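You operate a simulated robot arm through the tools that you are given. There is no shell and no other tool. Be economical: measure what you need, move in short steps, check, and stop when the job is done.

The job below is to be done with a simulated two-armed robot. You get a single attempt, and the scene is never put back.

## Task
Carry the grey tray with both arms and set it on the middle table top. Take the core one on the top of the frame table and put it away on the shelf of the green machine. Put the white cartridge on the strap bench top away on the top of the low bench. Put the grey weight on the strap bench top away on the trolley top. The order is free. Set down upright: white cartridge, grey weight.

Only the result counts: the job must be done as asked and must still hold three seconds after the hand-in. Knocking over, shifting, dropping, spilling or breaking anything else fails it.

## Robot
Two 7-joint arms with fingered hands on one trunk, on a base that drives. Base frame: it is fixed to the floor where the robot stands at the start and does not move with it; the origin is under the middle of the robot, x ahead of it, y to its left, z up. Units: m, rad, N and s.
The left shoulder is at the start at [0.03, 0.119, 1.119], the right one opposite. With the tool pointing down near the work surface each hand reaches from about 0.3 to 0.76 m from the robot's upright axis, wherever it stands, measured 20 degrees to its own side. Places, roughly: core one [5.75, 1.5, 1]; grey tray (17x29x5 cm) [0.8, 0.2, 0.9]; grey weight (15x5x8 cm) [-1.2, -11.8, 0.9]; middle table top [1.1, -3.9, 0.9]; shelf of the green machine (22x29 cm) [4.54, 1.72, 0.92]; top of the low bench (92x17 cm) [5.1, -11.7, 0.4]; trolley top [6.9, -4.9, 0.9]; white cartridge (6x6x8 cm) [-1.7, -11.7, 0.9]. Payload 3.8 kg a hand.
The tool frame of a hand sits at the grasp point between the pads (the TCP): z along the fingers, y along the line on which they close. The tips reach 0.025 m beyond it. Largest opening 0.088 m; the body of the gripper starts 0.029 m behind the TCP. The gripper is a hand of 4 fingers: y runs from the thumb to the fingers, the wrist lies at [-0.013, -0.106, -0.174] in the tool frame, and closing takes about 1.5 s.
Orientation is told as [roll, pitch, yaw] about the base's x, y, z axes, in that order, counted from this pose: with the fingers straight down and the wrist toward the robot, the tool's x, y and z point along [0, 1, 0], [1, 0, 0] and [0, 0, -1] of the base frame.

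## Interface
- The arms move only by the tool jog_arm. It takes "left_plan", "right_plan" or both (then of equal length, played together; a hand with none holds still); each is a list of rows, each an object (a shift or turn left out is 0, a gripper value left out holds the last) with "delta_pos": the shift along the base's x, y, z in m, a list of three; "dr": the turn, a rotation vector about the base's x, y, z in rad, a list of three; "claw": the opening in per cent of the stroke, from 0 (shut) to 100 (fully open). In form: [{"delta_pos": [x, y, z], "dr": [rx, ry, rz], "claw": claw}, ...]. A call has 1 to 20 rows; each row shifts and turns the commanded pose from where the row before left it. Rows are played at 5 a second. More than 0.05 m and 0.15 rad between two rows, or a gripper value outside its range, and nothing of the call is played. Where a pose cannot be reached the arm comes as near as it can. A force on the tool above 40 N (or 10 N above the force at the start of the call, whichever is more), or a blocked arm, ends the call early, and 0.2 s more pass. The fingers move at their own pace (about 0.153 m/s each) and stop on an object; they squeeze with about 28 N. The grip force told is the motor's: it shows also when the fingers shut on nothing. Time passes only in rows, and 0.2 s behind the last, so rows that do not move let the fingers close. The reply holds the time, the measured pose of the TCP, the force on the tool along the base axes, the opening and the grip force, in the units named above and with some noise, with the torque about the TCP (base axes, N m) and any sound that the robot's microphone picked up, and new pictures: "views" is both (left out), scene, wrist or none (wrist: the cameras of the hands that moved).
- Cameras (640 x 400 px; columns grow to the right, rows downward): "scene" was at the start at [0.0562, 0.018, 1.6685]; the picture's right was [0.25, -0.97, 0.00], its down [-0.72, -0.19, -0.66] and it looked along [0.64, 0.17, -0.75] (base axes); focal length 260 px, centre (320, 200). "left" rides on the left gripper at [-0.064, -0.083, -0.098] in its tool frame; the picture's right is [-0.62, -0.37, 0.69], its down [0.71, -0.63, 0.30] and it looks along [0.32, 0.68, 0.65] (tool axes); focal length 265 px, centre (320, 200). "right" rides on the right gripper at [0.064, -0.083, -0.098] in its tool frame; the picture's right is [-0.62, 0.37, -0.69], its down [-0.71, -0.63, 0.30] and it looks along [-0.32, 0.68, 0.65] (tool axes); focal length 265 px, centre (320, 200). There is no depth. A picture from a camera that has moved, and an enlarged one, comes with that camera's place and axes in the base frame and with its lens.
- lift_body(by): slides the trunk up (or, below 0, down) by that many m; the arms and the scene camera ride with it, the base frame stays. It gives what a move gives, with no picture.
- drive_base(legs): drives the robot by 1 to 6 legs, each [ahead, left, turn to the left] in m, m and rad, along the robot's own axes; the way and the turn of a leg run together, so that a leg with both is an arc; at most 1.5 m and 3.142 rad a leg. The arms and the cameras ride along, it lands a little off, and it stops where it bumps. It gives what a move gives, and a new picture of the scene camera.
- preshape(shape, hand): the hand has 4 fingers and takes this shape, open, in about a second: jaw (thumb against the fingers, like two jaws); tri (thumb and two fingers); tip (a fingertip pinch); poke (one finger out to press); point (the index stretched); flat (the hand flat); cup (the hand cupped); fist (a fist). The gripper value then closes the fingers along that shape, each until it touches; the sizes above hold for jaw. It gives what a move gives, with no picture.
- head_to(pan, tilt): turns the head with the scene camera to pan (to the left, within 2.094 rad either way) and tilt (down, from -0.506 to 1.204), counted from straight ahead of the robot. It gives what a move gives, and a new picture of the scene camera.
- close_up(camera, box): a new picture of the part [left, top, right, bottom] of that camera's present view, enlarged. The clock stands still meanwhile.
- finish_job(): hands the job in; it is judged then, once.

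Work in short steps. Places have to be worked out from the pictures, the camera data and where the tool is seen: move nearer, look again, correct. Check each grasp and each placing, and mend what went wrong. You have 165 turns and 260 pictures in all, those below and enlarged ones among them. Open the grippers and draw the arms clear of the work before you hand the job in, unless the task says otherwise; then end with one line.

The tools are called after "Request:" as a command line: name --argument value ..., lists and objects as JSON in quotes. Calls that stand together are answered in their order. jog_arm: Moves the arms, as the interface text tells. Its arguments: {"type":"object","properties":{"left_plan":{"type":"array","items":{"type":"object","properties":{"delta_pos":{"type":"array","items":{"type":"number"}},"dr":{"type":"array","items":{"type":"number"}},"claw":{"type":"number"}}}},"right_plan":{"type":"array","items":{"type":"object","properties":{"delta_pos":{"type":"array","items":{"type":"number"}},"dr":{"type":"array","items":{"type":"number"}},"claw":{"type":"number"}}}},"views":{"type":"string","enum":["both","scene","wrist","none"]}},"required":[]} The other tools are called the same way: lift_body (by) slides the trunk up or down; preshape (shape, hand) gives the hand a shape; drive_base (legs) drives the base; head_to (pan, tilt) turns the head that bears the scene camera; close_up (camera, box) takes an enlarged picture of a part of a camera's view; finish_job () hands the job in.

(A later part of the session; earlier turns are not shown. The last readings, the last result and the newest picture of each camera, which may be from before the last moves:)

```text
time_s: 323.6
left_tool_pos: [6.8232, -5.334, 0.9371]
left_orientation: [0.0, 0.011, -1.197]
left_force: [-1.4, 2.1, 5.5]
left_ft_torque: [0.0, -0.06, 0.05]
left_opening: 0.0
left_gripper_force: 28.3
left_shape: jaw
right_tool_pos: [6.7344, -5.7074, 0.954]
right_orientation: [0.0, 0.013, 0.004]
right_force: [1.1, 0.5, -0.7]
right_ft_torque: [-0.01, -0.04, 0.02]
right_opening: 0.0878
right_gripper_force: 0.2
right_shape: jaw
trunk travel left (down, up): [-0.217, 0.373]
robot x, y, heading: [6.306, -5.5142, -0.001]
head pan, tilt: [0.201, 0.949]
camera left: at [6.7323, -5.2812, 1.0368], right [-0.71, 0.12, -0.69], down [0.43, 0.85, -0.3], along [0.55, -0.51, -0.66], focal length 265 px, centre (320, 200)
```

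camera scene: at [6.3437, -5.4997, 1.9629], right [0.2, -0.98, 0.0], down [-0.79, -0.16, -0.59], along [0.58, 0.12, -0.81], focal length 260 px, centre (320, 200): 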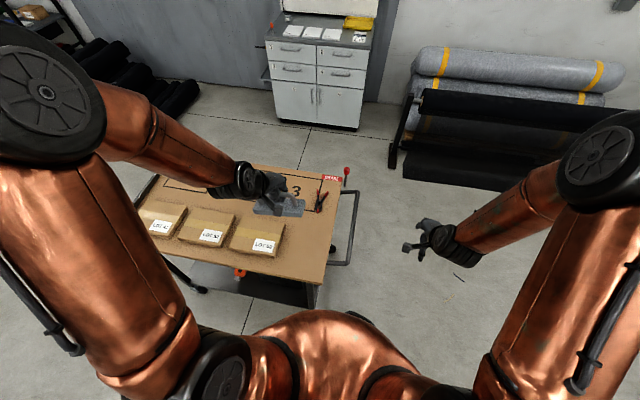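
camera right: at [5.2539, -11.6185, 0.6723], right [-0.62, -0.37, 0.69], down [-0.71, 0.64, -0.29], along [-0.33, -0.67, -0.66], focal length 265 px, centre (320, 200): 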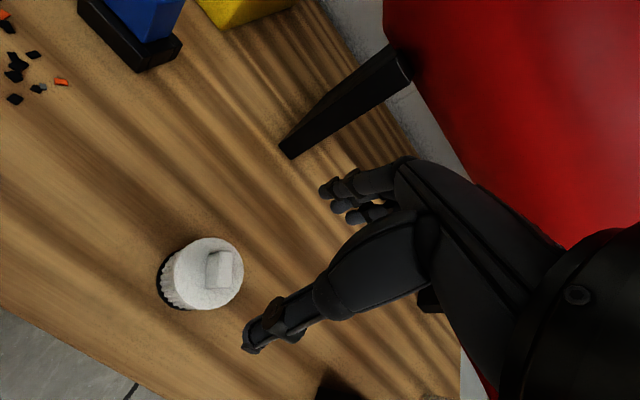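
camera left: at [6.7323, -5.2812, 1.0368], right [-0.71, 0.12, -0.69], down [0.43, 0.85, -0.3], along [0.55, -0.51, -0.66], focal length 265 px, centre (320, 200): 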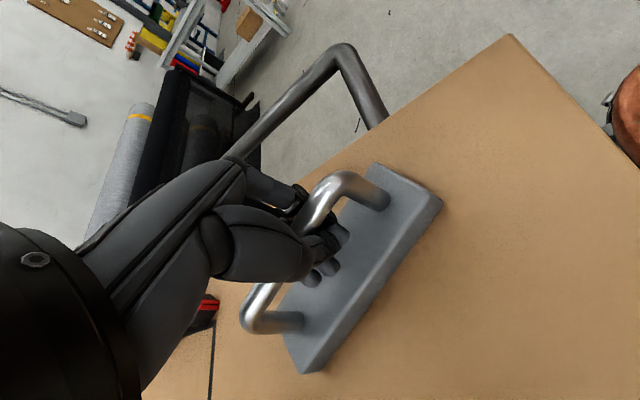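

The weight has landed. Open the hand gently and rise.

Request:
jog_arm --left_plan '[{"delta_pos": [0, 0, 0.002], "claw": 20}, {"claw": 40}, {"claw": 70}, {"claw": 100}, {}, {}]' --views "wrist"

Request:
jog_arm --left_plan '[{"delta_pos": [0, 0, 0.015]}, {"delta_pos": [0, 0, 0.02]}, {"delta_pos": [0, 0, 0.03]}, {"delta_pos": [0, 0, 0.04]}, {"delta_pos": [0, 0, 0.04]}]' --views "both"

```text
time_s: 325.0
left_tool_pos: [6.8223, -5.3329, 0.9372]
left_orientation: [-0.003, 0.014, -1.199]
left_force: [0.4, 0.4, 0.1]
left_ft_torque: [0.03, 0.0, 0.02]
left_opening: 0.088
left_gripper_force: 0.1
left_shape: jaw
right_tool_pos: [6.7359, -5.7081, 0.9531]
right_orientation: [-0.001, 0.014, 0.002]
right_force: [-0.4, -0.2, 0.6]
right_ft_torque: [0.0, -0.02, 0.03]
right_opening: 0.0878
right_gripper_force: 0.2
right_shape: jaw
trunk travel left (down, up): [-0.217, 0.373]
robot x, y, heading: [6.3071, -5.5163, -0.004]
head pan, tilt: [0.201, 0.949]
camera left: at [6.7323, -5.2812, 1.0375], right [-0.72, 0.12, -0.69], down [0.43, 0.85, -0.3], along [0.55, -0.51, -0.66], focal length 265 px, centre (320, 200)
```

left: 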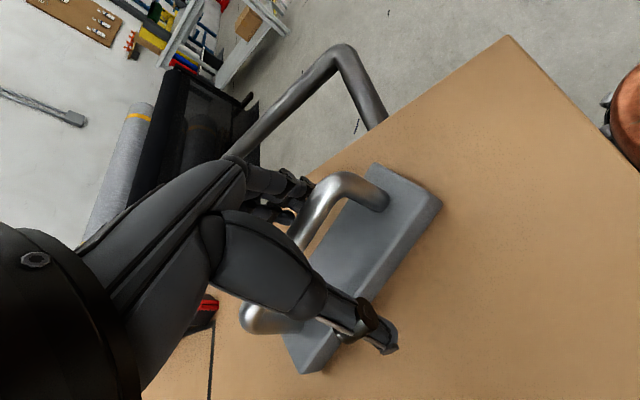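

```text
time_s: 326.2
left_tool_pos: [6.821, -5.335, 1.0827]
left_orientation: [-0.004, 0.012, -1.199]
left_force: [0.0, -0.2, -0.3]
left_ft_torque: [0.03, -0.02, -0.04]
left_opening: 0.0881
left_gripper_force: 0.1
left_shape: jaw
right_tool_pos: [6.7337, -5.7085, 0.9533]
right_orientation: [-0.002, 0.014, 0.003]
right_force: [-0.2, 0.3, -1.1]
right_ft_torque: [0.0, 0.0, 0.03]
right_opening: 0.0874
right_gripper_force: 0.1
right_shape: jaw
trunk travel left (down, up): [-0.217, 0.373]
robot x, y, heading: [6.3015, -5.512, 0.002]
head pan, tilt: [0.201, 0.949]
camera scene: at [6.3554, -5.5008, 1.6027], right [0.2, -0.98, 0.0], down [-0.8, -0.16, -0.58], along [0.57, 0.12, -0.81], focal length 260 px, centre (320, 200)
camera left: at [6.7325, -5.2821, 1.1835], right [-0.72, 0.13, -0.69], down [0.43, 0.85, -0.3], along [0.55, -0.51, -0.66], focal length 265 px, centre (320, 200)
```

scene: 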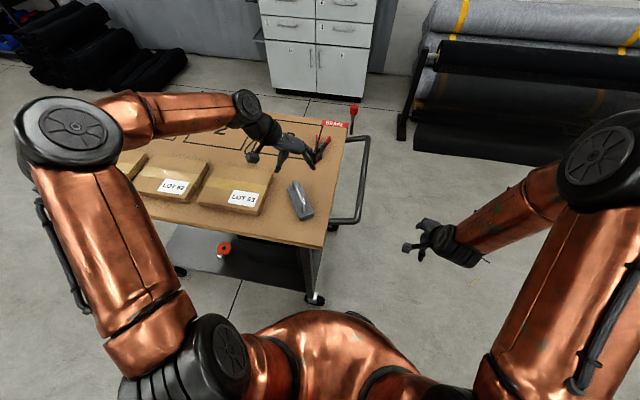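
left: 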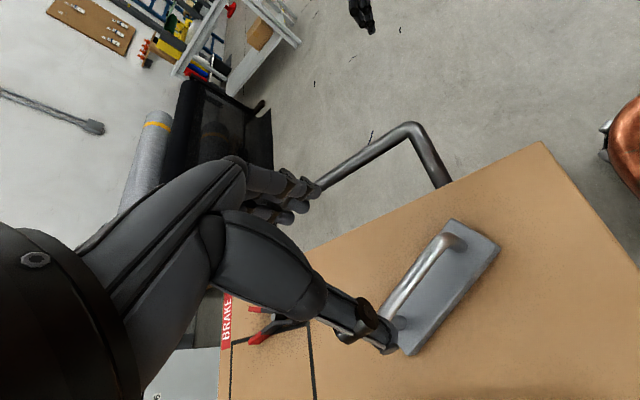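

Weight placed. Raise, back off, bring the left arm back in, and turn to face +y.

Request:
lift_body --by 0.15

Request:
drive_base --legs '[[-1.0, 0, 0], [0, 0, 1.57]]'

Request:
jog_arm --left_plan '[{"delta_pos": [0, -0.02, 0], "dr": [0, 0, 0.15]}, {"delta_pos": [0, -0.02, 0], "dr": [0, 0, 0.15]}, {"delta_pos": [0, -0.02, 0], "dr": [0, 0, 0.15]}, {"delta_pos": [0, -0.02, 0], "dr": [0, 0, 0.15]}, {"delta_pos": [0, -0.02, 0], "dr": [0, 0, 0.15]}, {"delta_pos": [0, 0, 0], "dr": [0, 0, 0.15]}, {"delta_pos": [0, 0, 0], "dr": [0, 0, 0.15]}, {"delta_pos": [0, 0, 0], "dr": [0, 0, 0.15]}]' --right_plan '[{"delta_pos": [0, 0, 0.015]}, {"delta_pos": [0, 0, 0.015]}, {"delta_pos": [0, 0, 0.015]}, {"delta_pos": [0, 0, 0.015]}, {"delta_pos": [0, 0, 0.015]}, {"delta_pos": [0, 0, 0.015]}, {}, {}]' --views "none"

Request:
head_to --pan 0.0 --tilt 0.35

```text
time_s: 328.0
left_tool_pos: [6.8234, -5.3346, 1.2315]
left_orientation: [-0.003, 0.012, -1.199]
left_force: [0.6, 0.6, -0.4]
left_ft_torque: [-0.01, -0.05, -0.02]
left_opening: 0.0877
left_gripper_force: 0.1
left_shape: jaw
right_tool_pos: [6.7351, -5.7087, 1.1042]
right_orientation: [0.003, 0.013, 0.004]
right_force: [-0.5, -0.5, -0.9]
right_ft_torque: [0.0, -0.03, -0.01]
right_opening: 0.0875
right_gripper_force: 0.1
right_shape: jaw
trunk travel left (down, up): [-0.367, 0.223]
robot x, y, heading: [6.3063, -5.5108, 0.002]
head pan, tilt: [0.201, 0.949]
```

```text
time_s: 336.9
left_tool_pos: [5.1501, -4.9886, 1.2328]
left_orientation: [-0.005, 0.011, 0.347]
left_force: [0.5, -0.4, -0.3]
left_ft_torque: [0.01, -0.03, 0.03]
left_opening: 0.088
left_gripper_force: 0.0
left_shape: jaw
right_tool_pos: [5.5209, -5.0864, 1.104]
right_orientation: [0.001, 0.013, 1.547]
right_force: [0.8, 0.6, -0.8]
right_ft_torque: [0.02, -0.03, 0.01]
right_opening: 0.0877
right_gripper_force: 0.0
right_shape: jaw
trunk travel left (down, up): [-0.367, 0.223]
robot x, y, heading: [5.3178, -5.512, 1.547]
head pan, tilt: [0.201, 0.949]
camera scene: at [5.3015, -5.4611, 1.7526], right [0.98, 0.17, 0.0], down [0.14, -0.8, -0.58], along [-0.1, 0.57, -0.81], focal length 260 px, centre (320, 200)
```

scene: 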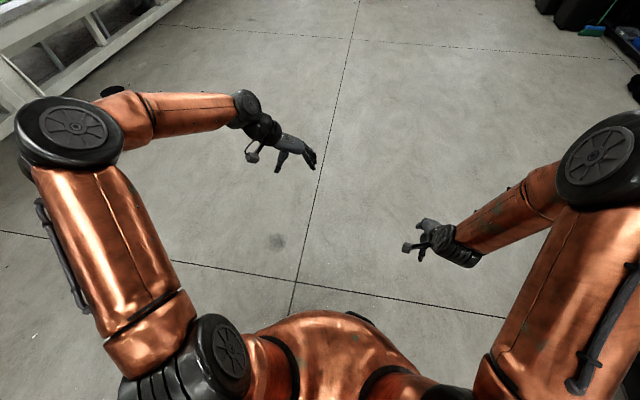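

```text
time_s: 338.7
left_tool_pos: [5.1507, -5.0889, 1.2327]
left_orientation: [-0.002, 0.012, 1.548]
left_force: [0.1, -0.2, 0.1]
left_ft_torque: [-0.01, 0.01, 0.02]
left_opening: 0.0879
left_gripper_force: 0.0
left_shape: jaw
right_tool_pos: [5.5232, -5.0864, 1.1931]
right_orientation: [-0.001, 0.014, 1.551]
right_force: [0.3, -0.4, -0.4]
right_ft_torque: [0.01, 0.01, 0.02]
right_opening: 0.0875
right_gripper_force: 0.1
right_shape: jaw
trunk travel left (down, up): [-0.367, 0.223]
robot x, y, heading: [5.3141, -5.5102, 1.548]
head pan, tilt: [0.201, 0.949]
```

```text
time_s: 339.7
left_tool_pos: [5.1499, -5.089, 1.2317]
left_orientation: [-0.004, 0.012, 1.544]
left_force: [0.3, 0.2, -0.1]
left_ft_torque: [-0.01, -0.01, 0.01]
left_opening: 0.088
left_gripper_force: 0.2
left_shape: jaw
right_tool_pos: [5.5211, -5.0865, 1.1944]
right_orientation: [0.001, 0.015, 1.548]
right_force: [0.3, 0.1, 0.0]
right_ft_torque: [-0.02, -0.01, -0.01]
right_opening: 0.088
right_gripper_force: 0.0
right_shape: jaw
trunk travel left (down, up): [-0.367, 0.223]
robot x, y, heading: [5.3147, -5.5085, 1.543]
head pan, tilt: [0.0, 0.351]
camera scene: at [5.3169, -5.4397, 1.8037], right [1.0, -0.03, 0.0], down [-0.01, -0.34, -0.94], along [0.03, 0.94, -0.34], focal length 260 px, centre (320, 200)
```

scene: 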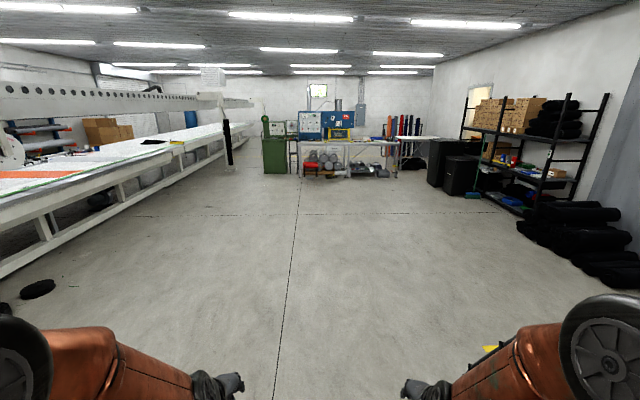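

Open floor toward the green machine and frame table. Drive 4.4 m north and look.

Request:
drive_base --legs '[[1.45, 0, 0.028], [1.45, 0, 0], [1.45, 0, 0]]'

Request:
head_to --pan 0.0 --tilt 0.45

Request:
close_up --camera "scene" --box '[160, 80, 480, 280]'

```text
time_s: 360.4
left_tool_pos: [5.1318, -0.7628, 1.2326]
left_orientation: [-0.005, 0.012, 1.575]
left_force: [-0.9, 0.0, -0.1]
left_ft_torque: [0.02, 0.0, 0.0]
left_opening: 0.0877
left_gripper_force: 0.1
left_shape: jaw
right_tool_pos: [5.5029, -0.7478, 1.1931]
right_orientation: [0.0, 0.014, 1.578]
right_force: [-0.2, 0.6, 0.1]
right_ft_torque: [0.02, 0.0, -0.01]
right_opening: 0.0877
right_gripper_force: 0.1
right_shape: jaw
trunk travel left (down, up): [-0.367, 0.223]
robot x, y, heading: [5.3096, -1.1759, 1.578]
head pan, tilt: [0.0, 0.351]
camera scene: at [5.3087, -1.1069, 1.8038], right [1.0, 0.0, 0.0], down [0.0, -0.34, -0.94], along [0.0, 0.94, -0.34], focal length 260 px, centre (320, 200)
```

scene: 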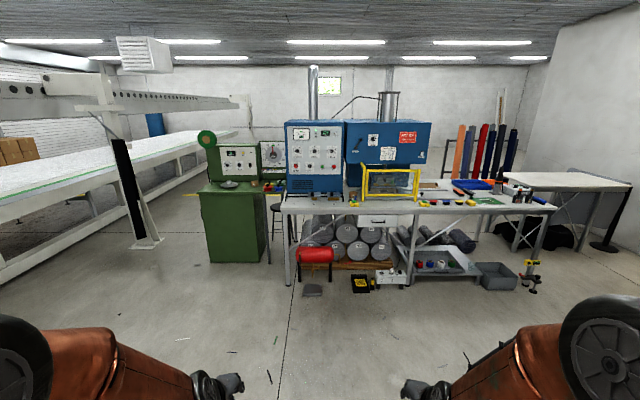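

```text
time_s: 361.1
left_tool_pos: [5.131, -0.7621, 1.232]
left_orientation: [-0.003, 0.012, 1.575]
left_force: [-0.7, -0.6, -0.6]
left_ft_torque: [-0.03, 0.01, 0.0]
left_opening: 0.0879
left_gripper_force: 0.1
left_shape: jaw
right_tool_pos: [5.5037, -0.7464, 1.1925]
right_orientation: [0.0, 0.012, 1.577]
right_force: [0.4, 0.1, 0.3]
right_ft_torque: [0.01, 0.01, -0.02]
right_opening: 0.0877
right_gripper_force: 0.0
right_shape: jaw
trunk travel left (down, up): [-0.367, 0.223]
robot x, y, heading: [5.3059, -1.1815, 1.57]
head pan, tilt: [0.0, 0.45]
camera scene: at [5.3087, -1.108, 1.7946], right [1.0, 0.0, 0.0], down [0.0, -0.44, -0.9], along [0.0, 0.9, -0.44], focal length 260 px, centre (320, 200)
```

scene: 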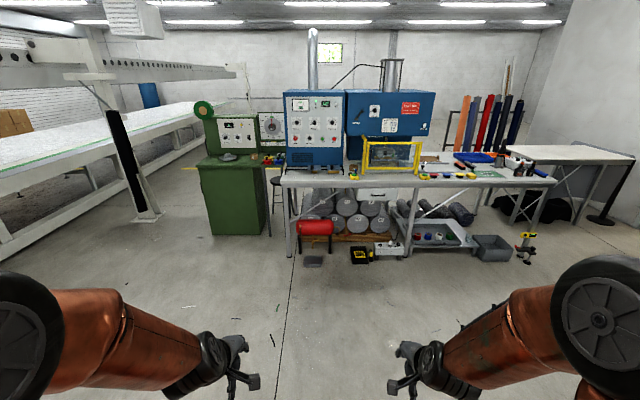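

```text
2.00 times, centred on (320, 180) of scene
camera zoom: at [5.3087, -1.108, 1.7946], right [1.0, 0.0, 0.0], down [0.0, -0.44, -0.9], along [0.0, 0.9, -0.44], focal length 521 px, centre (320, 240)
```

zoom: 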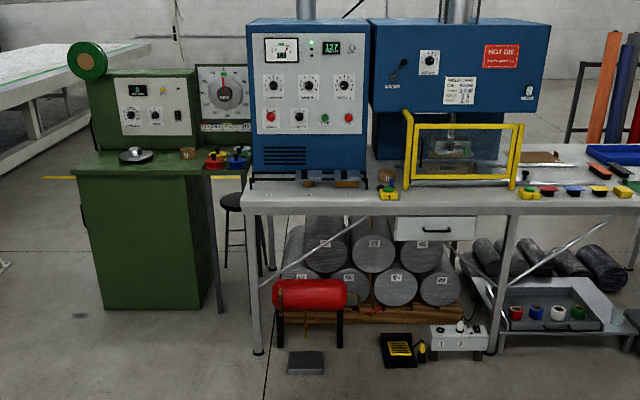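

Request:
close_up --camera "scene" --box '[320, 140, 450, 220]'

Request:
close_up --camera "scene" --box '[190, 120, 320, 200]'

```text
4.92 times, centred on (385, 180) of scene
camera zoom: at [5.3087, -1.108, 1.7946], right [1.0, 0.0, 0.0], down [0.0, -0.44, -0.9], along [0.0, 0.9, -0.44], focal length 1282 px, centre (0, 298)
```

zoom: 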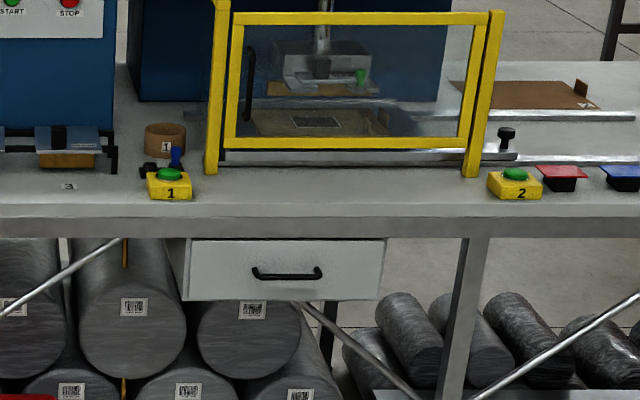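

```text
4.92 times, centred on (255, 160) of scene
camera zoom: at [5.3087, -1.108, 1.7946], right [1.0, 0.0, 0.0], down [0.0, -0.44, -0.9], along [0.0, 0.9, -0.44], focal length 1282 px, centre (640, 397)
```

zoom: 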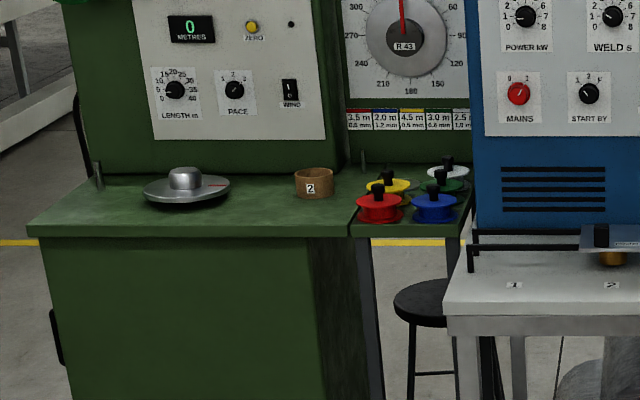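

Core one is the cardboard ring "1" left of the yellow frame; the green machine's top already holds core 2. I approach to y≈0.35 and look for floor obstacles and precise places.

Request:
drive_base --legs '[[1.45, -0.3, 0]]'

Request:
head_to --pan 0.0 --tilt 0.75

Request:
close_up --camera "scene" --box '[220, 60, 460, 210]'

```text
time_s: 368.4
left_tool_pos: [5.4015, 0.6842, 1.2308]
left_orientation: [-0.003, 0.013, 1.598]
left_force: [0.6, 0.3, 0.3]
left_ft_torque: [0.06, 0.0, 0.02]
left_opening: 0.088
left_gripper_force: 0.0
left_shape: jaw
right_tool_pos: [5.7734, 0.7047, 1.1936]
right_orientation: [0.0, 0.015, 1.603]
right_force: [0.2, -0.2, 0.5]
right_ft_torque: [0.0, -0.02, 0.01]
right_opening: 0.088
right_gripper_force: 0.1
right_shape: jaw
trunk travel left (down, up): [-0.367, 0.223]
robot x, y, heading: [5.5909, 0.2685, 1.598]
head pan, tilt: [0.0, 0.45]
camera scene: at [5.5873, 0.3407, 1.7946], right [1.0, 0.03, 0.0], down [0.01, -0.44, -0.9], along [-0.02, 0.9, -0.44], focal length 260 px, centre (320, 200)
```

scene: 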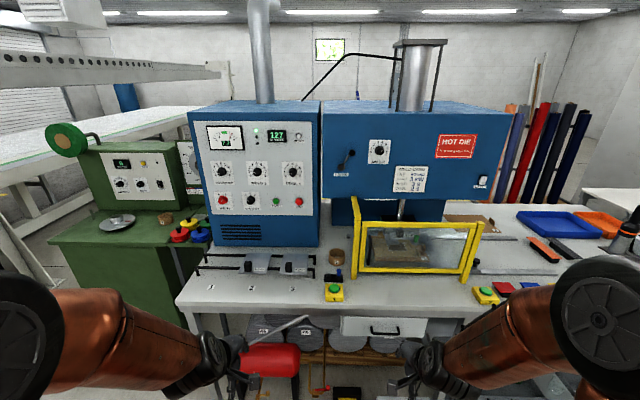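

```text
time_s: 369.2
left_tool_pos: [5.4014, 0.6825, 1.2318]
left_orientation: [-0.002, 0.013, 1.6]
left_force: [0.6, 0.7, -0.3]
left_ft_torque: [0.0, -0.01, 0.04]
left_opening: 0.088
left_gripper_force: 0.0
left_shape: jaw
right_tool_pos: [5.7725, 0.706, 1.1928]
right_orientation: [-0.001, 0.015, 1.601]
right_force: [0.0, 0.0, -0.5]
right_ft_torque: [0.01, 0.02, 0.02]
right_opening: 0.0875
right_gripper_force: 0.0
right_shape: jaw
trunk travel left (down, up): [-0.367, 0.223]
robot x, y, heading: [5.5897, 0.2685, 1.596]
head pan, tilt: [0.0, 0.75]
camera scene: at [5.5875, 0.3316, 1.7682], right [1.0, 0.03, 0.0], down [0.02, -0.68, -0.73], along [-0.02, 0.73, -0.68], focal length 260 px, centre (320, 200)
```

scene: 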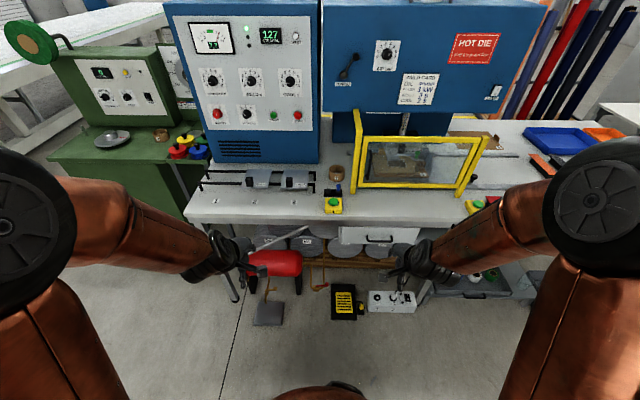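

```text
2.67 times, centred on (340, 135) of scene
camera zoom: at [5.5875, 0.3316, 1.7682], right [1.0, 0.03, 0.0], down [0.02, -0.68, -0.73], along [-0.02, 0.73, -0.68], focal length 694 px, centre (267, 373)
```

zoom: 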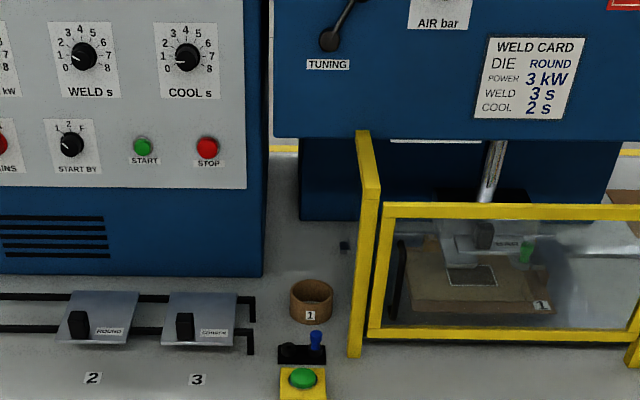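

Core one is at about [5.652, 1.49, 0.90], ring ~8.5 cm outside, so I'll pinch its far wall with the thumb inside. Floor items limit my base to y≈0.72, so I turn right to bring the left shoulder toward the table.

Request:
drive_base --legs '[[0, 0, -1.0], [0.2, 0.3, 0]]'

Request:
head_to --pan 1.0 --tilt 0.95

```text
time_s: 374.1
left_tool_pos: [5.8287, 1.0147, 1.2314]
left_orientation: [-0.002, 0.013, 0.604]
left_force: [-0.3, 0.0, -0.1]
left_ft_torque: [0.04, 0.03, 0.0]
left_opening: 0.0879
left_gripper_force: 0.1
left_shape: jaw
right_tool_pos: [6.0493, 0.7169, 1.193]
right_orientation: [-0.001, 0.015, 0.607]
right_force: [0.3, 0.6, 0.0]
right_ft_torque: [0.01, 0.01, -0.03]
right_opening: 0.0876
right_gripper_force: 0.0
right_shape: jaw
trunk travel left (down, up): [-0.367, 0.223]
robot x, y, heading: [5.584, 0.635, 0.603]
head pan, tilt: [0.0, 0.75]
camera scene: at [5.6368, 0.6674, 1.7681], right [0.57, -0.82, 0.0], down [-0.56, -0.39, -0.73], along [0.6, 0.41, -0.68], focal length 260 px, centre (320, 200)
```

scene: 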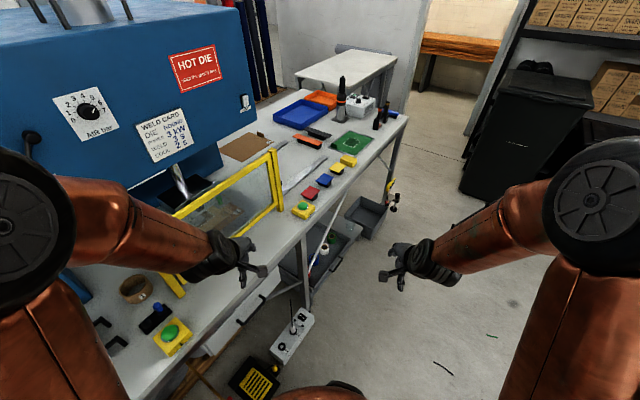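

```text
time_s: 375.4
left_tool_pos: [5.8288, 1.0149, 1.233]
left_orientation: [-0.003, 0.012, 0.604]
left_force: [0.1, 0.1, -0.8]
left_ft_torque: [-0.03, 0.01, 0.0]
left_opening: 0.0878
left_gripper_force: 0.0
left_shape: jaw
right_tool_pos: [6.0518, 0.7171, 1.1938]
right_orientation: [0.001, 0.015, 0.608]
right_force: [0.3, 0.1, -0.7]
right_ft_torque: [-0.05, -0.01, 0.0]
right_opening: 0.0878
right_gripper_force: 0.0
right_shape: jaw
trunk travel left (down, up): [-0.367, 0.223]
robot x, y, heading: [5.5876, 0.6329, 0.6]
head pan, tilt: [1.0, 0.949]
camera scene: at [5.5662, 0.6931, 1.7526], right [1.0, 0.03, 0.0], down [0.03, -0.81, -0.58], along [-0.02, 0.58, -0.81], focal length 260 px, centre (320, 200)
```

scene: 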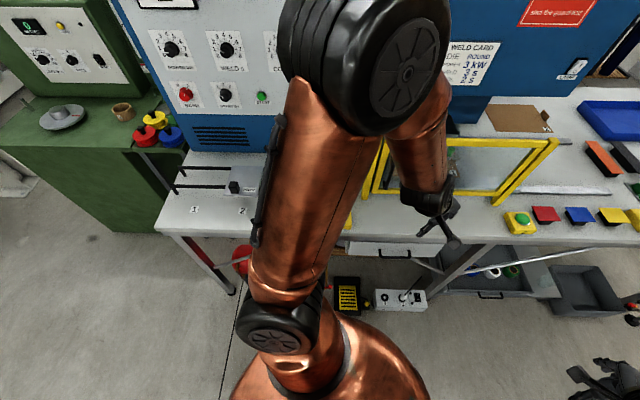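

Nudge the base 6 cm toward the table, then swing the left hand clear of the yellow frame (x>5.70) to in front of the core, still high.

Request:
drive_base --legs '[[0.034, 0.05, 0]]'

Request:
jog_arm --left_plan '[{"delta_pos": [-0.04, 0, 0], "dr": [0, 0, 0.149], "claw": 65}, {"delta_pos": [-0.04, 0, 0], "dr": [0, 0, 0.149]}, {"delta_pos": [-0.04, 0, 0], "dr": [0, 0, 0.149]}, {"delta_pos": [-0.04, 0.01, 0], "dr": [0, 0, 0.149]}, {"delta_pos": [-0.035, 0.02, 0], "dr": [0, 0, 0.149]}, {"delta_pos": [0, 0.045, 0]}, {"delta_pos": [0, 0.045, 0]}, {"delta_pos": [0, 0.045, 0]}]'

```text
time_s: 376.3
left_tool_pos: [5.8284, 1.0755, 1.233]
left_orientation: [-0.003, 0.012, 0.604]
left_force: [-0.3, -0.5, 1.0]
left_ft_torque: [0.02, -0.01, 0.03]
left_opening: 0.0881
left_gripper_force: 0.1
left_shape: jaw
right_tool_pos: [6.05, 0.7765, 1.194]
right_orientation: [0.001, 0.014, 0.608]
right_force: [0.8, 0.1, 0.5]
right_ft_torque: [-0.01, 0.01, 0.0]
right_opening: 0.0878
right_gripper_force: 0.0
right_shape: jaw
trunk travel left (down, up): [-0.367, 0.223]
robot x, y, heading: [5.5826, 0.6929, 0.6]
head pan, tilt: [1.0, 0.949]
camera scene: at [5.5657, 0.7535, 1.7526], right [1.0, 0.03, 0.0], down [0.03, -0.81, -0.58], along [-0.02, 0.58, -0.81], focal length 260 px, centre (320, 200)
```

scene: 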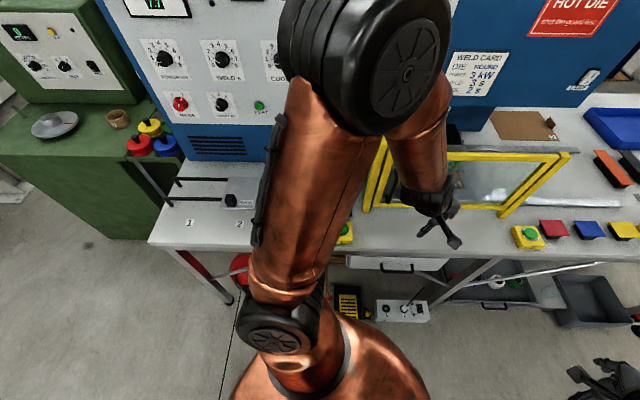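

```text
time_s: 378.1
left_tool_pos: [5.6779, 1.2862, 1.2467]
left_orientation: [-0.004, 0.014, 1.347]
left_force: [0.6, 0.4, 0.4]
left_ft_torque: [0.0, 0.0, 0.01]
left_opening: 0.0574
left_gripper_force: 0.1
left_shape: jaw
left hand out of reach, approached as far as the arm can: row 2, 3, 4
right_tool_pos: [6.0498, 0.7774, 1.1931]
right_orientation: [-0.001, 0.015, 0.608]
right_force: [0.6, -0.5, 0.6]
right_ft_torque: [0.02, -0.01, 0.02]
right_opening: 0.0877
right_gripper_force: 0.0
right_shape: jaw
trunk travel left (down, up): [-0.367, 0.223]
robot x, y, heading: [5.5832, 0.6891, 0.598]
head pan, tilt: [1.0, 0.949]
camera scene: at [5.5661, 0.7551, 1.7526], right [1.0, 0.03, 0.0], down [0.03, -0.81, -0.58], along [-0.02, 0.58, -0.81], focal length 260 px, centre (320, 200)
camera left: at [5.7226, 1.1921, 1.3475], right [0.52, -0.51, -0.69], down [-0.84, -0.46, -0.3], along [-0.17, 0.73, -0.66], focal length 265 px, centre (320, 200)
```

scene: 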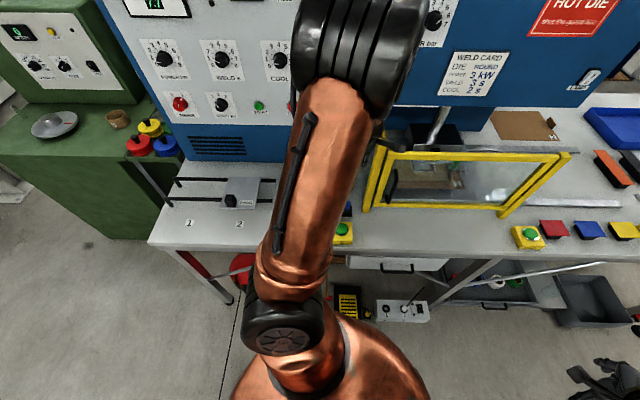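
left: 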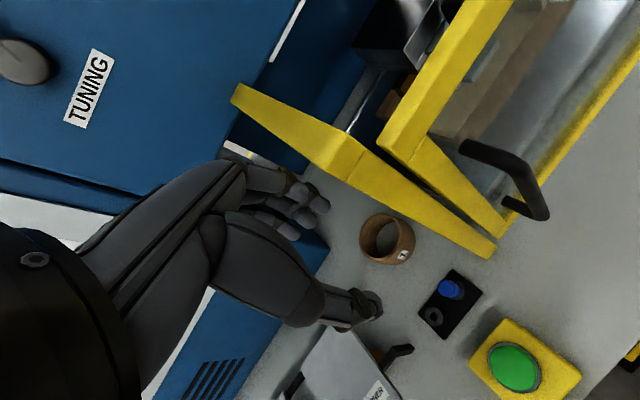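

The core measures ≈[5.643, 1.452] from the wrist view. I move toward its near wall, keeping x<5.66, down to z≈1.12.

Request:
jog_arm --left_plan '[{"delta_pos": [-0.02, 0.0, -0.03]}, {"delta_pos": [-0.017, 0.02, -0.03]}, {"delta_pos": [0, 0.03, -0.03]}, {"delta_pos": [0, 0.03, -0.03]}]' --views "wrist"

```text
time_s: 379.1
left_tool_pos: [5.638, 1.3656, 1.1265]
left_orientation: [-0.004, 0.012, 1.349]
left_force: [-0.3, 0.0, -0.6]
left_ft_torque: [-0.01, 0.03, 0.01]
left_opening: 0.0576
left_gripper_force: 0.1
left_shape: jaw
right_tool_pos: [6.0491, 0.778, 1.1943]
right_orientation: [-0.002, 0.014, 0.607]
right_force: [-0.4, -0.1, -0.1]
right_ft_torque: [-0.02, 0.03, 0.0]
right_opening: 0.0877
right_gripper_force: 0.0
right_shape: jaw
trunk travel left (down, up): [-0.367, 0.223]
robot x, y, heading: [5.5847, 0.6942, 0.602]
head pan, tilt: [1.0, 0.949]
camera left: at [5.6829, 1.271, 1.2267], right [0.52, -0.51, -0.69], down [-0.83, -0.46, -0.3], along [-0.17, 0.73, -0.66], focal length 265 px, centre (320, 200)
```

left: 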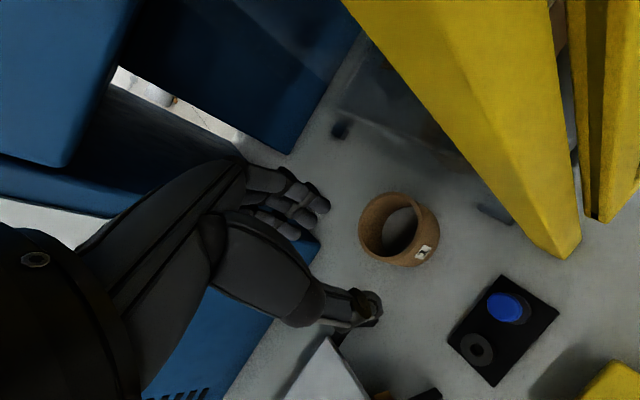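

Core centre ≈[5.64, 1.46]; near wall ≈[5.632, 1.421]. Move there and lower to z≈1.01.

Request:
jog_arm --left_plan '[{"delta_pos": [-0.003, 0.028, -0.03]}, {"delta_pos": [-0.003, 0.027, -0.03]}, {"delta_pos": [0, 0, -0.03]}, {"delta_pos": [0, 0, -0.027]}]' --views "wrist"

```text
time_s: 380.1
left_tool_pos: [5.6335, 1.4213, 1.0104]
left_orientation: [-0.003, 0.012, 1.35]
left_force: [0.4, 0.1, -0.4]
left_ft_torque: [0.02, -0.02, -0.02]
left_opening: 0.0575
left_gripper_force: 0.0
left_shape: jaw
right_tool_pos: [6.0499, 0.7779, 1.1929]
right_orientation: [-0.002, 0.014, 0.607]
right_force: [-0.6, 0.3, 0.3]
right_ft_torque: [-0.01, 0.01, -0.01]
right_opening: 0.0878
right_gripper_force: 0.0
right_shape: jaw
trunk travel left (down, up): [-0.367, 0.223]
robot x, y, heading: [5.5842, 0.6941, 0.604]
head pan, tilt: [1.0, 0.949]
camera left: at [5.6783, 1.3265, 1.1102], right [0.52, -0.51, -0.69], down [-0.84, -0.46, -0.3], along [-0.17, 0.73, -0.66], focal length 265 px, centre (320, 200)
```

left: 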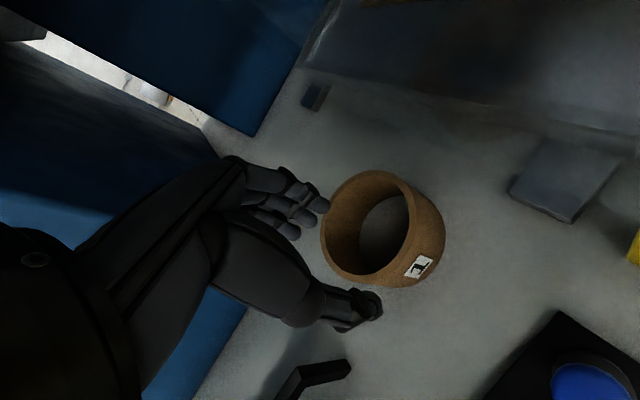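

Triangulation now gives ring top z≈0.905, centre ≈[5.637, 1.474]. Shift to the near wall [5.628, 1.435] and lower so tips are just above the rim.

Request:
jog_arm --left_plan '[{"delta_pos": [-0.005, 0.014, -0.02]}, {"delta_pos": [0, 0, -0.028]}, {"delta_pos": [0, 0, -0.025]}]' --views "wrist"

```text
time_s: 380.9
left_tool_pos: [5.6303, 1.4446, 0.9695]
left_orientation: [-0.001, -0.03, 1.35]
left_force: [-4.1, -5.7, 24.1]
left_ft_torque: [0.73, 0.4, 0.13]
left_opening: 0.0574
left_gripper_force: 0.1
left_shape: jaw
right_tool_pos: [6.0498, 0.7738, 1.1932]
right_orientation: [0.002, 0.011, 0.607]
right_force: [-0.7, 0.5, 0.0]
right_ft_torque: [0.0, 0.01, 0.02]
right_opening: 0.0876
right_gripper_force: 0.0
right_shape: jaw
trunk travel left (down, up): [-0.367, 0.223]
robot x, y, heading: [5.5843, 0.6909, 0.604]
head pan, tilt: [1.0, 0.949]
stopped in row 3 (left hand): the force on the tool passed its limit at 48 N (the readings are from after the stop); the commanded pose is now the measured one
camera left: at [5.6741, 1.3458, 1.0657], right [0.53, -0.48, -0.7], down [-0.83, -0.45, -0.32], along [-0.16, 0.76, -0.63], focal length 265 px, centre (320, 200)
```

left: 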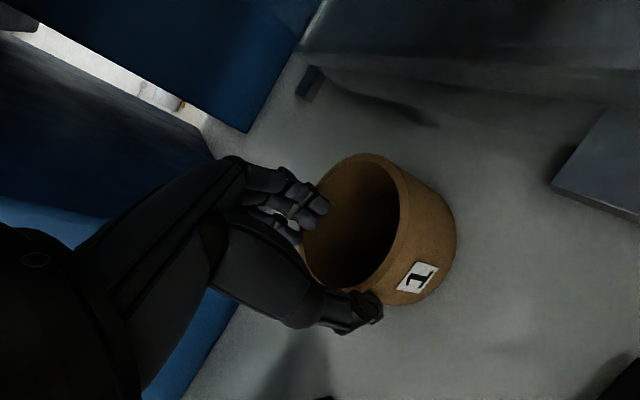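

A fingertip hit the rim: judged by the ring's true diameter its top is at z≈0.95, centre ≈[5.647, 1.447]. Rise, shift to the near wall [5.638, 1.408], and look.

Request:
jog_arm --left_plan '[{"delta_pos": [0, 0, 0.02]}, {"delta_pos": [0, 0, 0.02]}, {"delta_pos": [0.008, -0.036, 0.0], "dr": [0, 0.04, 0]}]' --views "wrist"

```text
time_s: 381.6
left_tool_pos: [5.6385, 1.4063, 1.0038]
left_orientation: [0.038, -0.007, 1.347]
left_force: [-0.4, 0.7, -0.3]
left_ft_torque: [-0.01, -0.05, 0.03]
left_opening: 0.0572
left_gripper_force: 0.0
left_shape: jaw
right_tool_pos: [6.0501, 0.7765, 1.1924]
right_orientation: [0.0, 0.015, 0.607]
right_force: [0.3, 0.0, -0.2]
right_ft_torque: [-0.03, 0.04, -0.03]
right_opening: 0.088
right_gripper_force: 0.1
right_shape: jaw
trunk travel left (down, up): [-0.367, 0.223]
robot x, y, heading: [5.5892, 0.6902, 0.609]
head pan, tilt: [1.0, 0.949]
camera left: at [5.6879, 1.3093, 1.0999], right [0.5, -0.48, -0.72], down [-0.85, -0.45, -0.28], along [-0.19, 0.75, -0.64], focal length 265 px, centre (320, 200)
```

left: 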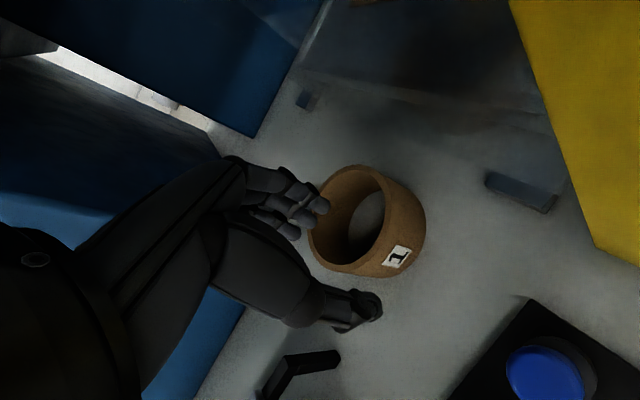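

Aligned: the near wall lies between thumb and fingers. Descend gently to z≈0.935.

Request:
jog_arm --left_plan '[{"delta_pos": [0, -0.003, -0.015]}, {"delta_pos": [0, 0, -0.015]}, {"delta_pos": [0, 0, -0.015]}]' --views "wrist"

```text
time_s: 382.4
left_tool_pos: [5.6384, 1.4052, 0.9587]
left_orientation: [0.037, -0.009, 1.349]
left_force: [0.2, -0.9, 0.0]
left_ft_torque: [-0.03, -0.02, -0.02]
left_opening: 0.0576
left_gripper_force: 0.1
left_shape: jaw
right_tool_pos: [6.0488, 0.7772, 1.1938]
right_orientation: [-0.001, 0.014, 0.607]
right_force: [-0.3, 0.7, 0.7]
right_ft_torque: [0.01, 0.0, 0.01]
right_opening: 0.0878
right_gripper_force: 0.0
right_shape: jaw
trunk travel left (down, up): [-0.367, 0.223]
robot x, y, heading: [5.5846, 0.6976, 0.604]
head pan, tilt: [1.0, 0.949]
camera left: at [5.6863, 1.3077, 1.0542], right [0.5, -0.48, -0.72], down [-0.85, -0.45, -0.28], along [-0.19, 0.75, -0.64], focal length 265 px, centre (320, 200)
```

left: 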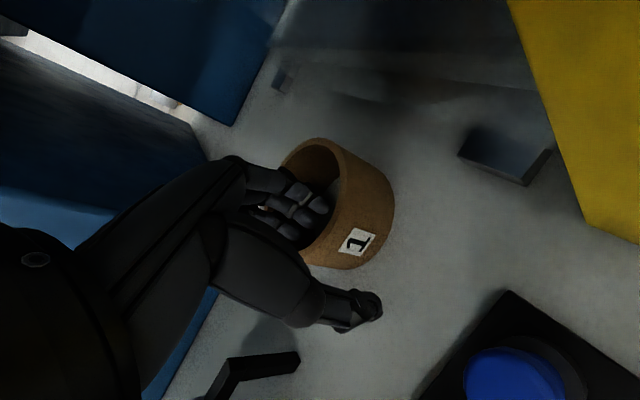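

Fingers are over the ring's hollow, thumb outside. Continue down 25 mm.

Request:
jog_arm --left_plan '[{"delta_pos": [0, 0, -0.013]}, {"delta_pos": [0, 0, -0.012]}]' --views "wrist"

```text
time_s: 383.1
left_tool_pos: [5.638, 1.4046, 0.9332]
left_orientation: [0.035, -0.006, 1.346]
left_force: [-0.5, 0.2, -1.0]
left_ft_torque: [0.02, -0.02, 0.0]
left_opening: 0.0571
left_gripper_force: 0.0
left_shape: jaw
right_tool_pos: [6.0503, 0.7778, 1.1933]
right_orientation: [0.0, 0.012, 0.608]
right_force: [0.7, -1.0, 0.4]
right_ft_torque: [-0.02, 0.01, 0.01]
right_opening: 0.0878
right_gripper_force: 0.0
right_shape: jaw
trunk travel left (down, up): [-0.367, 0.223]
robot x, y, heading: [5.5793, 0.6963, 0.602]
head pan, tilt: [1.0, 0.949]
camera left: at [5.6867, 1.3077, 1.0289], right [0.5, -0.48, -0.72], down [-0.85, -0.45, -0.28], along [-0.19, 0.75, -0.64], focal length 265 px, centre (320, 200)
```

left: 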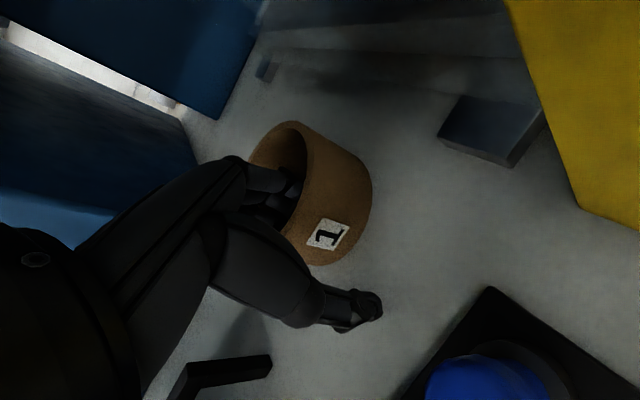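

Fingers are inside and the thumb outside. Close.

Request:
jog_arm --left_plan '[{"claw": 0}, {}, {}, {}, {}, {}, {}, {}]' --views "wrist"

```text
time_s: 384.9
left_tool_pos: [5.6379, 1.4058, 0.9331]
left_orientation: [0.038, -0.009, 1.347]
left_force: [-0.3, 0.3, 0.1]
left_ft_torque: [0.01, -0.02, -0.04]
left_opening: 0.0002
left_gripper_force: 27.7
left_shape: jaw
right_tool_pos: [6.0496, 0.7762, 1.1937]
right_orientation: [0.001, 0.015, 0.608]
right_force: [0.4, -0.9, 0.1]
right_ft_torque: [-0.02, -0.01, 0.01]
right_opening: 0.0878
right_gripper_force: 0.0
right_shape: jaw
trunk travel left (down, up): [-0.367, 0.223]
robot x, y, heading: [5.5821, 0.6933, 0.606]
head pan, tilt: [1.0, 0.949]
camera left: at [5.6866, 1.3077, 1.0292], right [0.5, -0.48, -0.72], down [-0.85, -0.45, -0.28], along [-0.19, 0.75, -0.64], focal length 265 px, centre (320, 200)
```

left: 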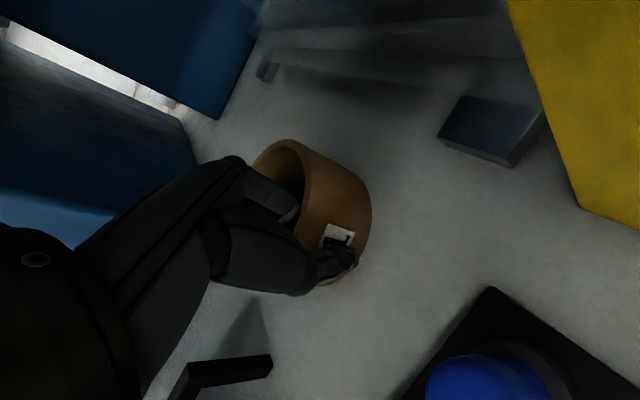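

Opening reads 0 but the thumb presses on the label. Test by lifting 3 cm.

Request:
jog_arm --left_plan '[{"delta_pos": [0, 0, 0.01]}, {"delta_pos": [0, 0, 0.01]}, {"delta_pos": [0, 0, 0.01]}]' --views "wrist"

```text
time_s: 385.6
left_tool_pos: [5.6392, 1.4034, 0.9634]
left_orientation: [0.036, -0.007, 1.348]
left_force: [-0.4, 0.0, -1.3]
left_ft_torque: [-0.04, 0.0, 0.0]
left_opening: 0.0
left_gripper_force: 28.2
left_shape: jaw
right_tool_pos: [6.0493, 0.7777, 1.1933]
right_orientation: [0.0, 0.013, 0.606]
right_force: [0.5, -0.3, 0.0]
right_ft_torque: [0.01, 0.03, -0.01]
right_opening: 0.0877
right_gripper_force: 0.0
right_shape: jaw
trunk travel left (down, up): [-0.367, 0.223]
robot x, y, heading: [5.5846, 0.6916, 0.603]
head pan, tilt: [1.0, 0.949]
camera left: at [5.6864, 1.3072, 1.0593], right [0.5, -0.49, -0.72], down [-0.85, -0.45, -0.28], along [-0.19, 0.75, -0.64], focal length 265 px, centre (320, 200)
```

left: 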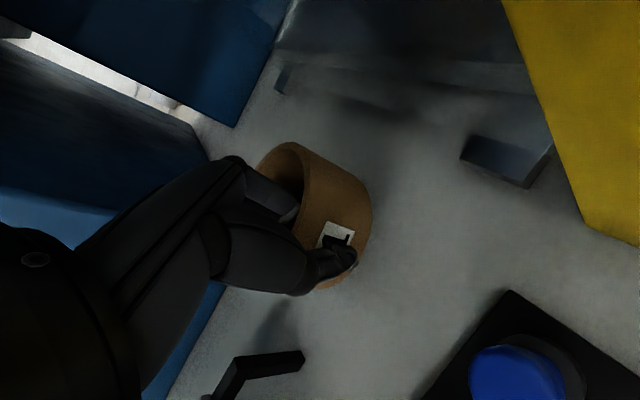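

The ring rose with the hand — it is held. Lift another 9 cm and draw back toward me over the lever box.

Request:
jog_arm --left_plan '[{"delta_pos": [-0.004, 0, 0.03]}, {"delta_pos": [-0.004, 0, 0.03]}, {"delta_pos": [-0.004, 0, 0.03]}, {"delta_pos": [0, -0.03, 0.01]}, {"delta_pos": [0, -0.04, 0.01]}, {"delta_pos": [0, -0.04, 0.01]}, {"delta_pos": [0, -0.04, 0.01]}]' --views "both"

```text
time_s: 387.2
left_tool_pos: [5.6267, 1.2538, 1.0944]
left_orientation: [0.037, -0.008, 1.35]
left_force: [0.1, -0.8, -0.5]
left_ft_torque: [-0.03, 0.02, 0.01]
left_opening: 0.0002
left_gripper_force: 28.3
left_shape: jaw
right_tool_pos: [6.0502, 0.776, 1.194]
right_orientation: [0.0, 0.014, 0.608]
right_force: [0.1, -0.4, -0.1]
right_ft_torque: [-0.01, 0.03, 0.02]
right_opening: 0.0878
right_gripper_force: 0.0
right_shape: jaw
trunk travel left (down, up): [-0.367, 0.223]
robot x, y, heading: [5.5869, 0.6954, 0.606]
head pan, tilt: [1.0, 0.949]
camera scene: at [5.5656, 0.7521, 1.7527], right [1.0, 0.03, 0.0], down [0.03, -0.81, -0.58], along [-0.02, 0.58, -0.81], focal length 260 px, centre (320, 200)
camera left: at [5.6744, 1.1564, 1.1901], right [0.5, -0.48, -0.72], down [-0.85, -0.45, -0.28], along [-0.19, 0.75, -0.63], focal length 265 px, centre (320, 200)
```

scene: 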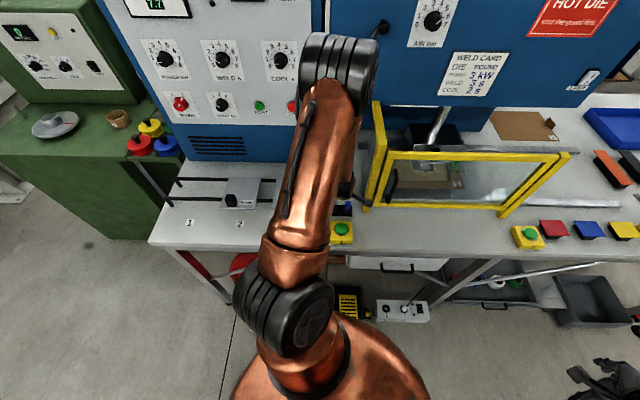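
left: 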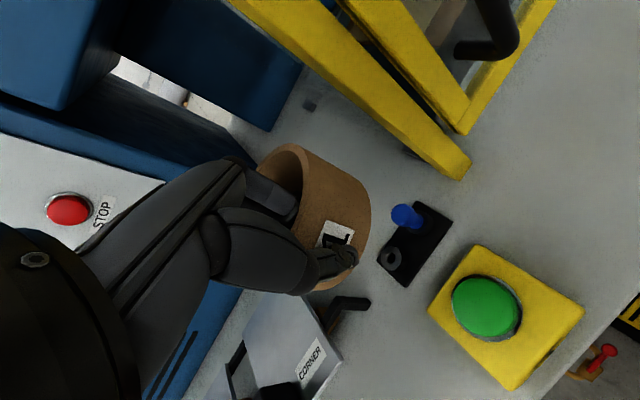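

Ring held well. Back away from the table, turn to face +y and strafe left in front of the green machine.

Request:
drive_base --legs '[[-0.256, -0.37, 0], [0, 0, 0.965], [0, 1.03, 0], [0.3, 0, 0]]'

Request:
head_to --pan 0.0 --tilt 0.75

Request:
close_up --camera "scene" --box '[220, 60, 460, 210]'

```text
time_s: 399.0
left_tool_pos: [4.1173, 0.9105, 1.0931]
left_orientation: [0.038, -0.009, 2.307]
left_force: [-0.5, 0.5, -1.3]
left_ft_torque: [-0.03, -0.01, -0.03]
left_opening: 0.0001
left_gripper_force: 28.2
left_shape: jaw
right_tool_pos: [4.7517, 0.9837, 1.1936]
right_orientation: [-0.001, 0.015, 1.568]
right_force: [-0.7, 0.5, 0.3]
right_ft_torque: [0.01, 0.0, 0.01]
right_opening: 0.0878
right_gripper_force: 0.0
right_shape: jaw
trunk travel left (down, up): [-0.367, 0.223]
robot x, y, heading: [4.5545, 0.5503, 1.561]
head pan, tilt: [1.0, 0.949]
camera scene: at [4.4917, 0.5726, 1.7526], right [0.55, 0.84, 0.0], down [0.68, -0.45, -0.58], along [-0.49, 0.32, -0.81], focal length 260 px, centre (320, 200)
```

scene: 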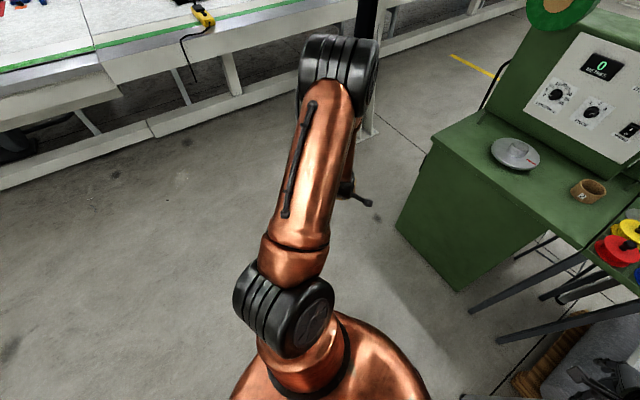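

```text
time_s: 400.2
left_tool_pos: [4.1175, 0.9117, 1.0937]
left_orientation: [0.036, -0.008, 2.307]
left_force: [-0.2, 0.0, -0.2]
left_ft_torque: [-0.02, -0.01, 0.0]
left_opening: 0.0003
left_gripper_force: 27.8
left_shape: jaw
right_tool_pos: [4.7501, 0.9829, 1.1928]
right_orientation: [-0.001, 0.013, 1.567]
right_force: [-0.3, 0.6, 0.0]
right_ft_torque: [0.01, 0.02, -0.01]
right_opening: 0.0876
right_gripper_force: 0.0
right_shape: jaw
trunk travel left (down, up): [-0.367, 0.223]
robot x, y, heading: [4.5586, 0.5507, 1.561]
head pan, tilt: [0.0, 0.75]
camera scene: at [4.5532, 0.6153, 1.7681], right [1.0, -0.01, 0.0], down [-0.01, -0.68, -0.73], along [0.01, 0.73, -0.68], focal length 260 px, centre (320, 200)
```

scene: 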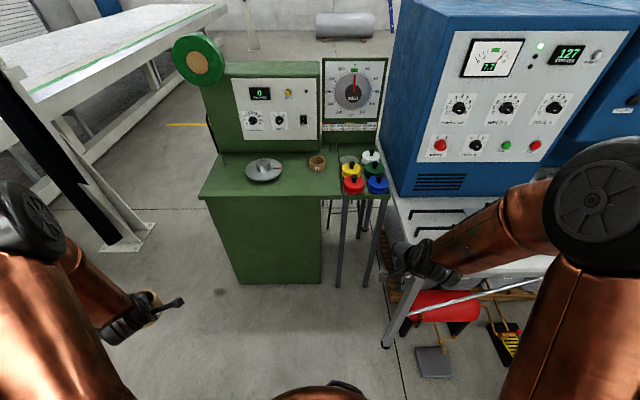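

```text
2.67 times, centred on (340, 135) of scene
camera zoom: at [4.5532, 0.6153, 1.7681], right [1.0, -0.01, 0.0], down [-0.01, -0.68, -0.73], along [0.01, 0.73, -0.68], focal length 694 px, centre (267, 373)
```

zoom: 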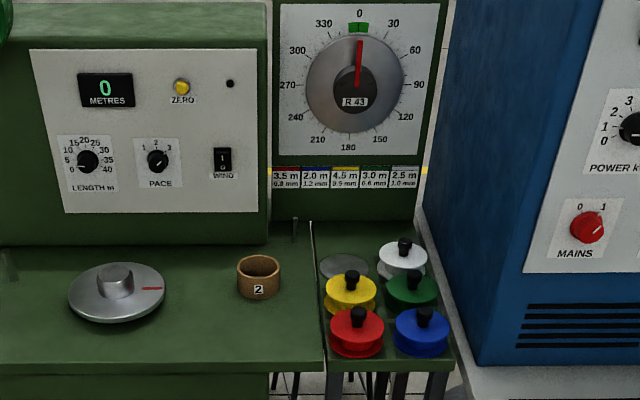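

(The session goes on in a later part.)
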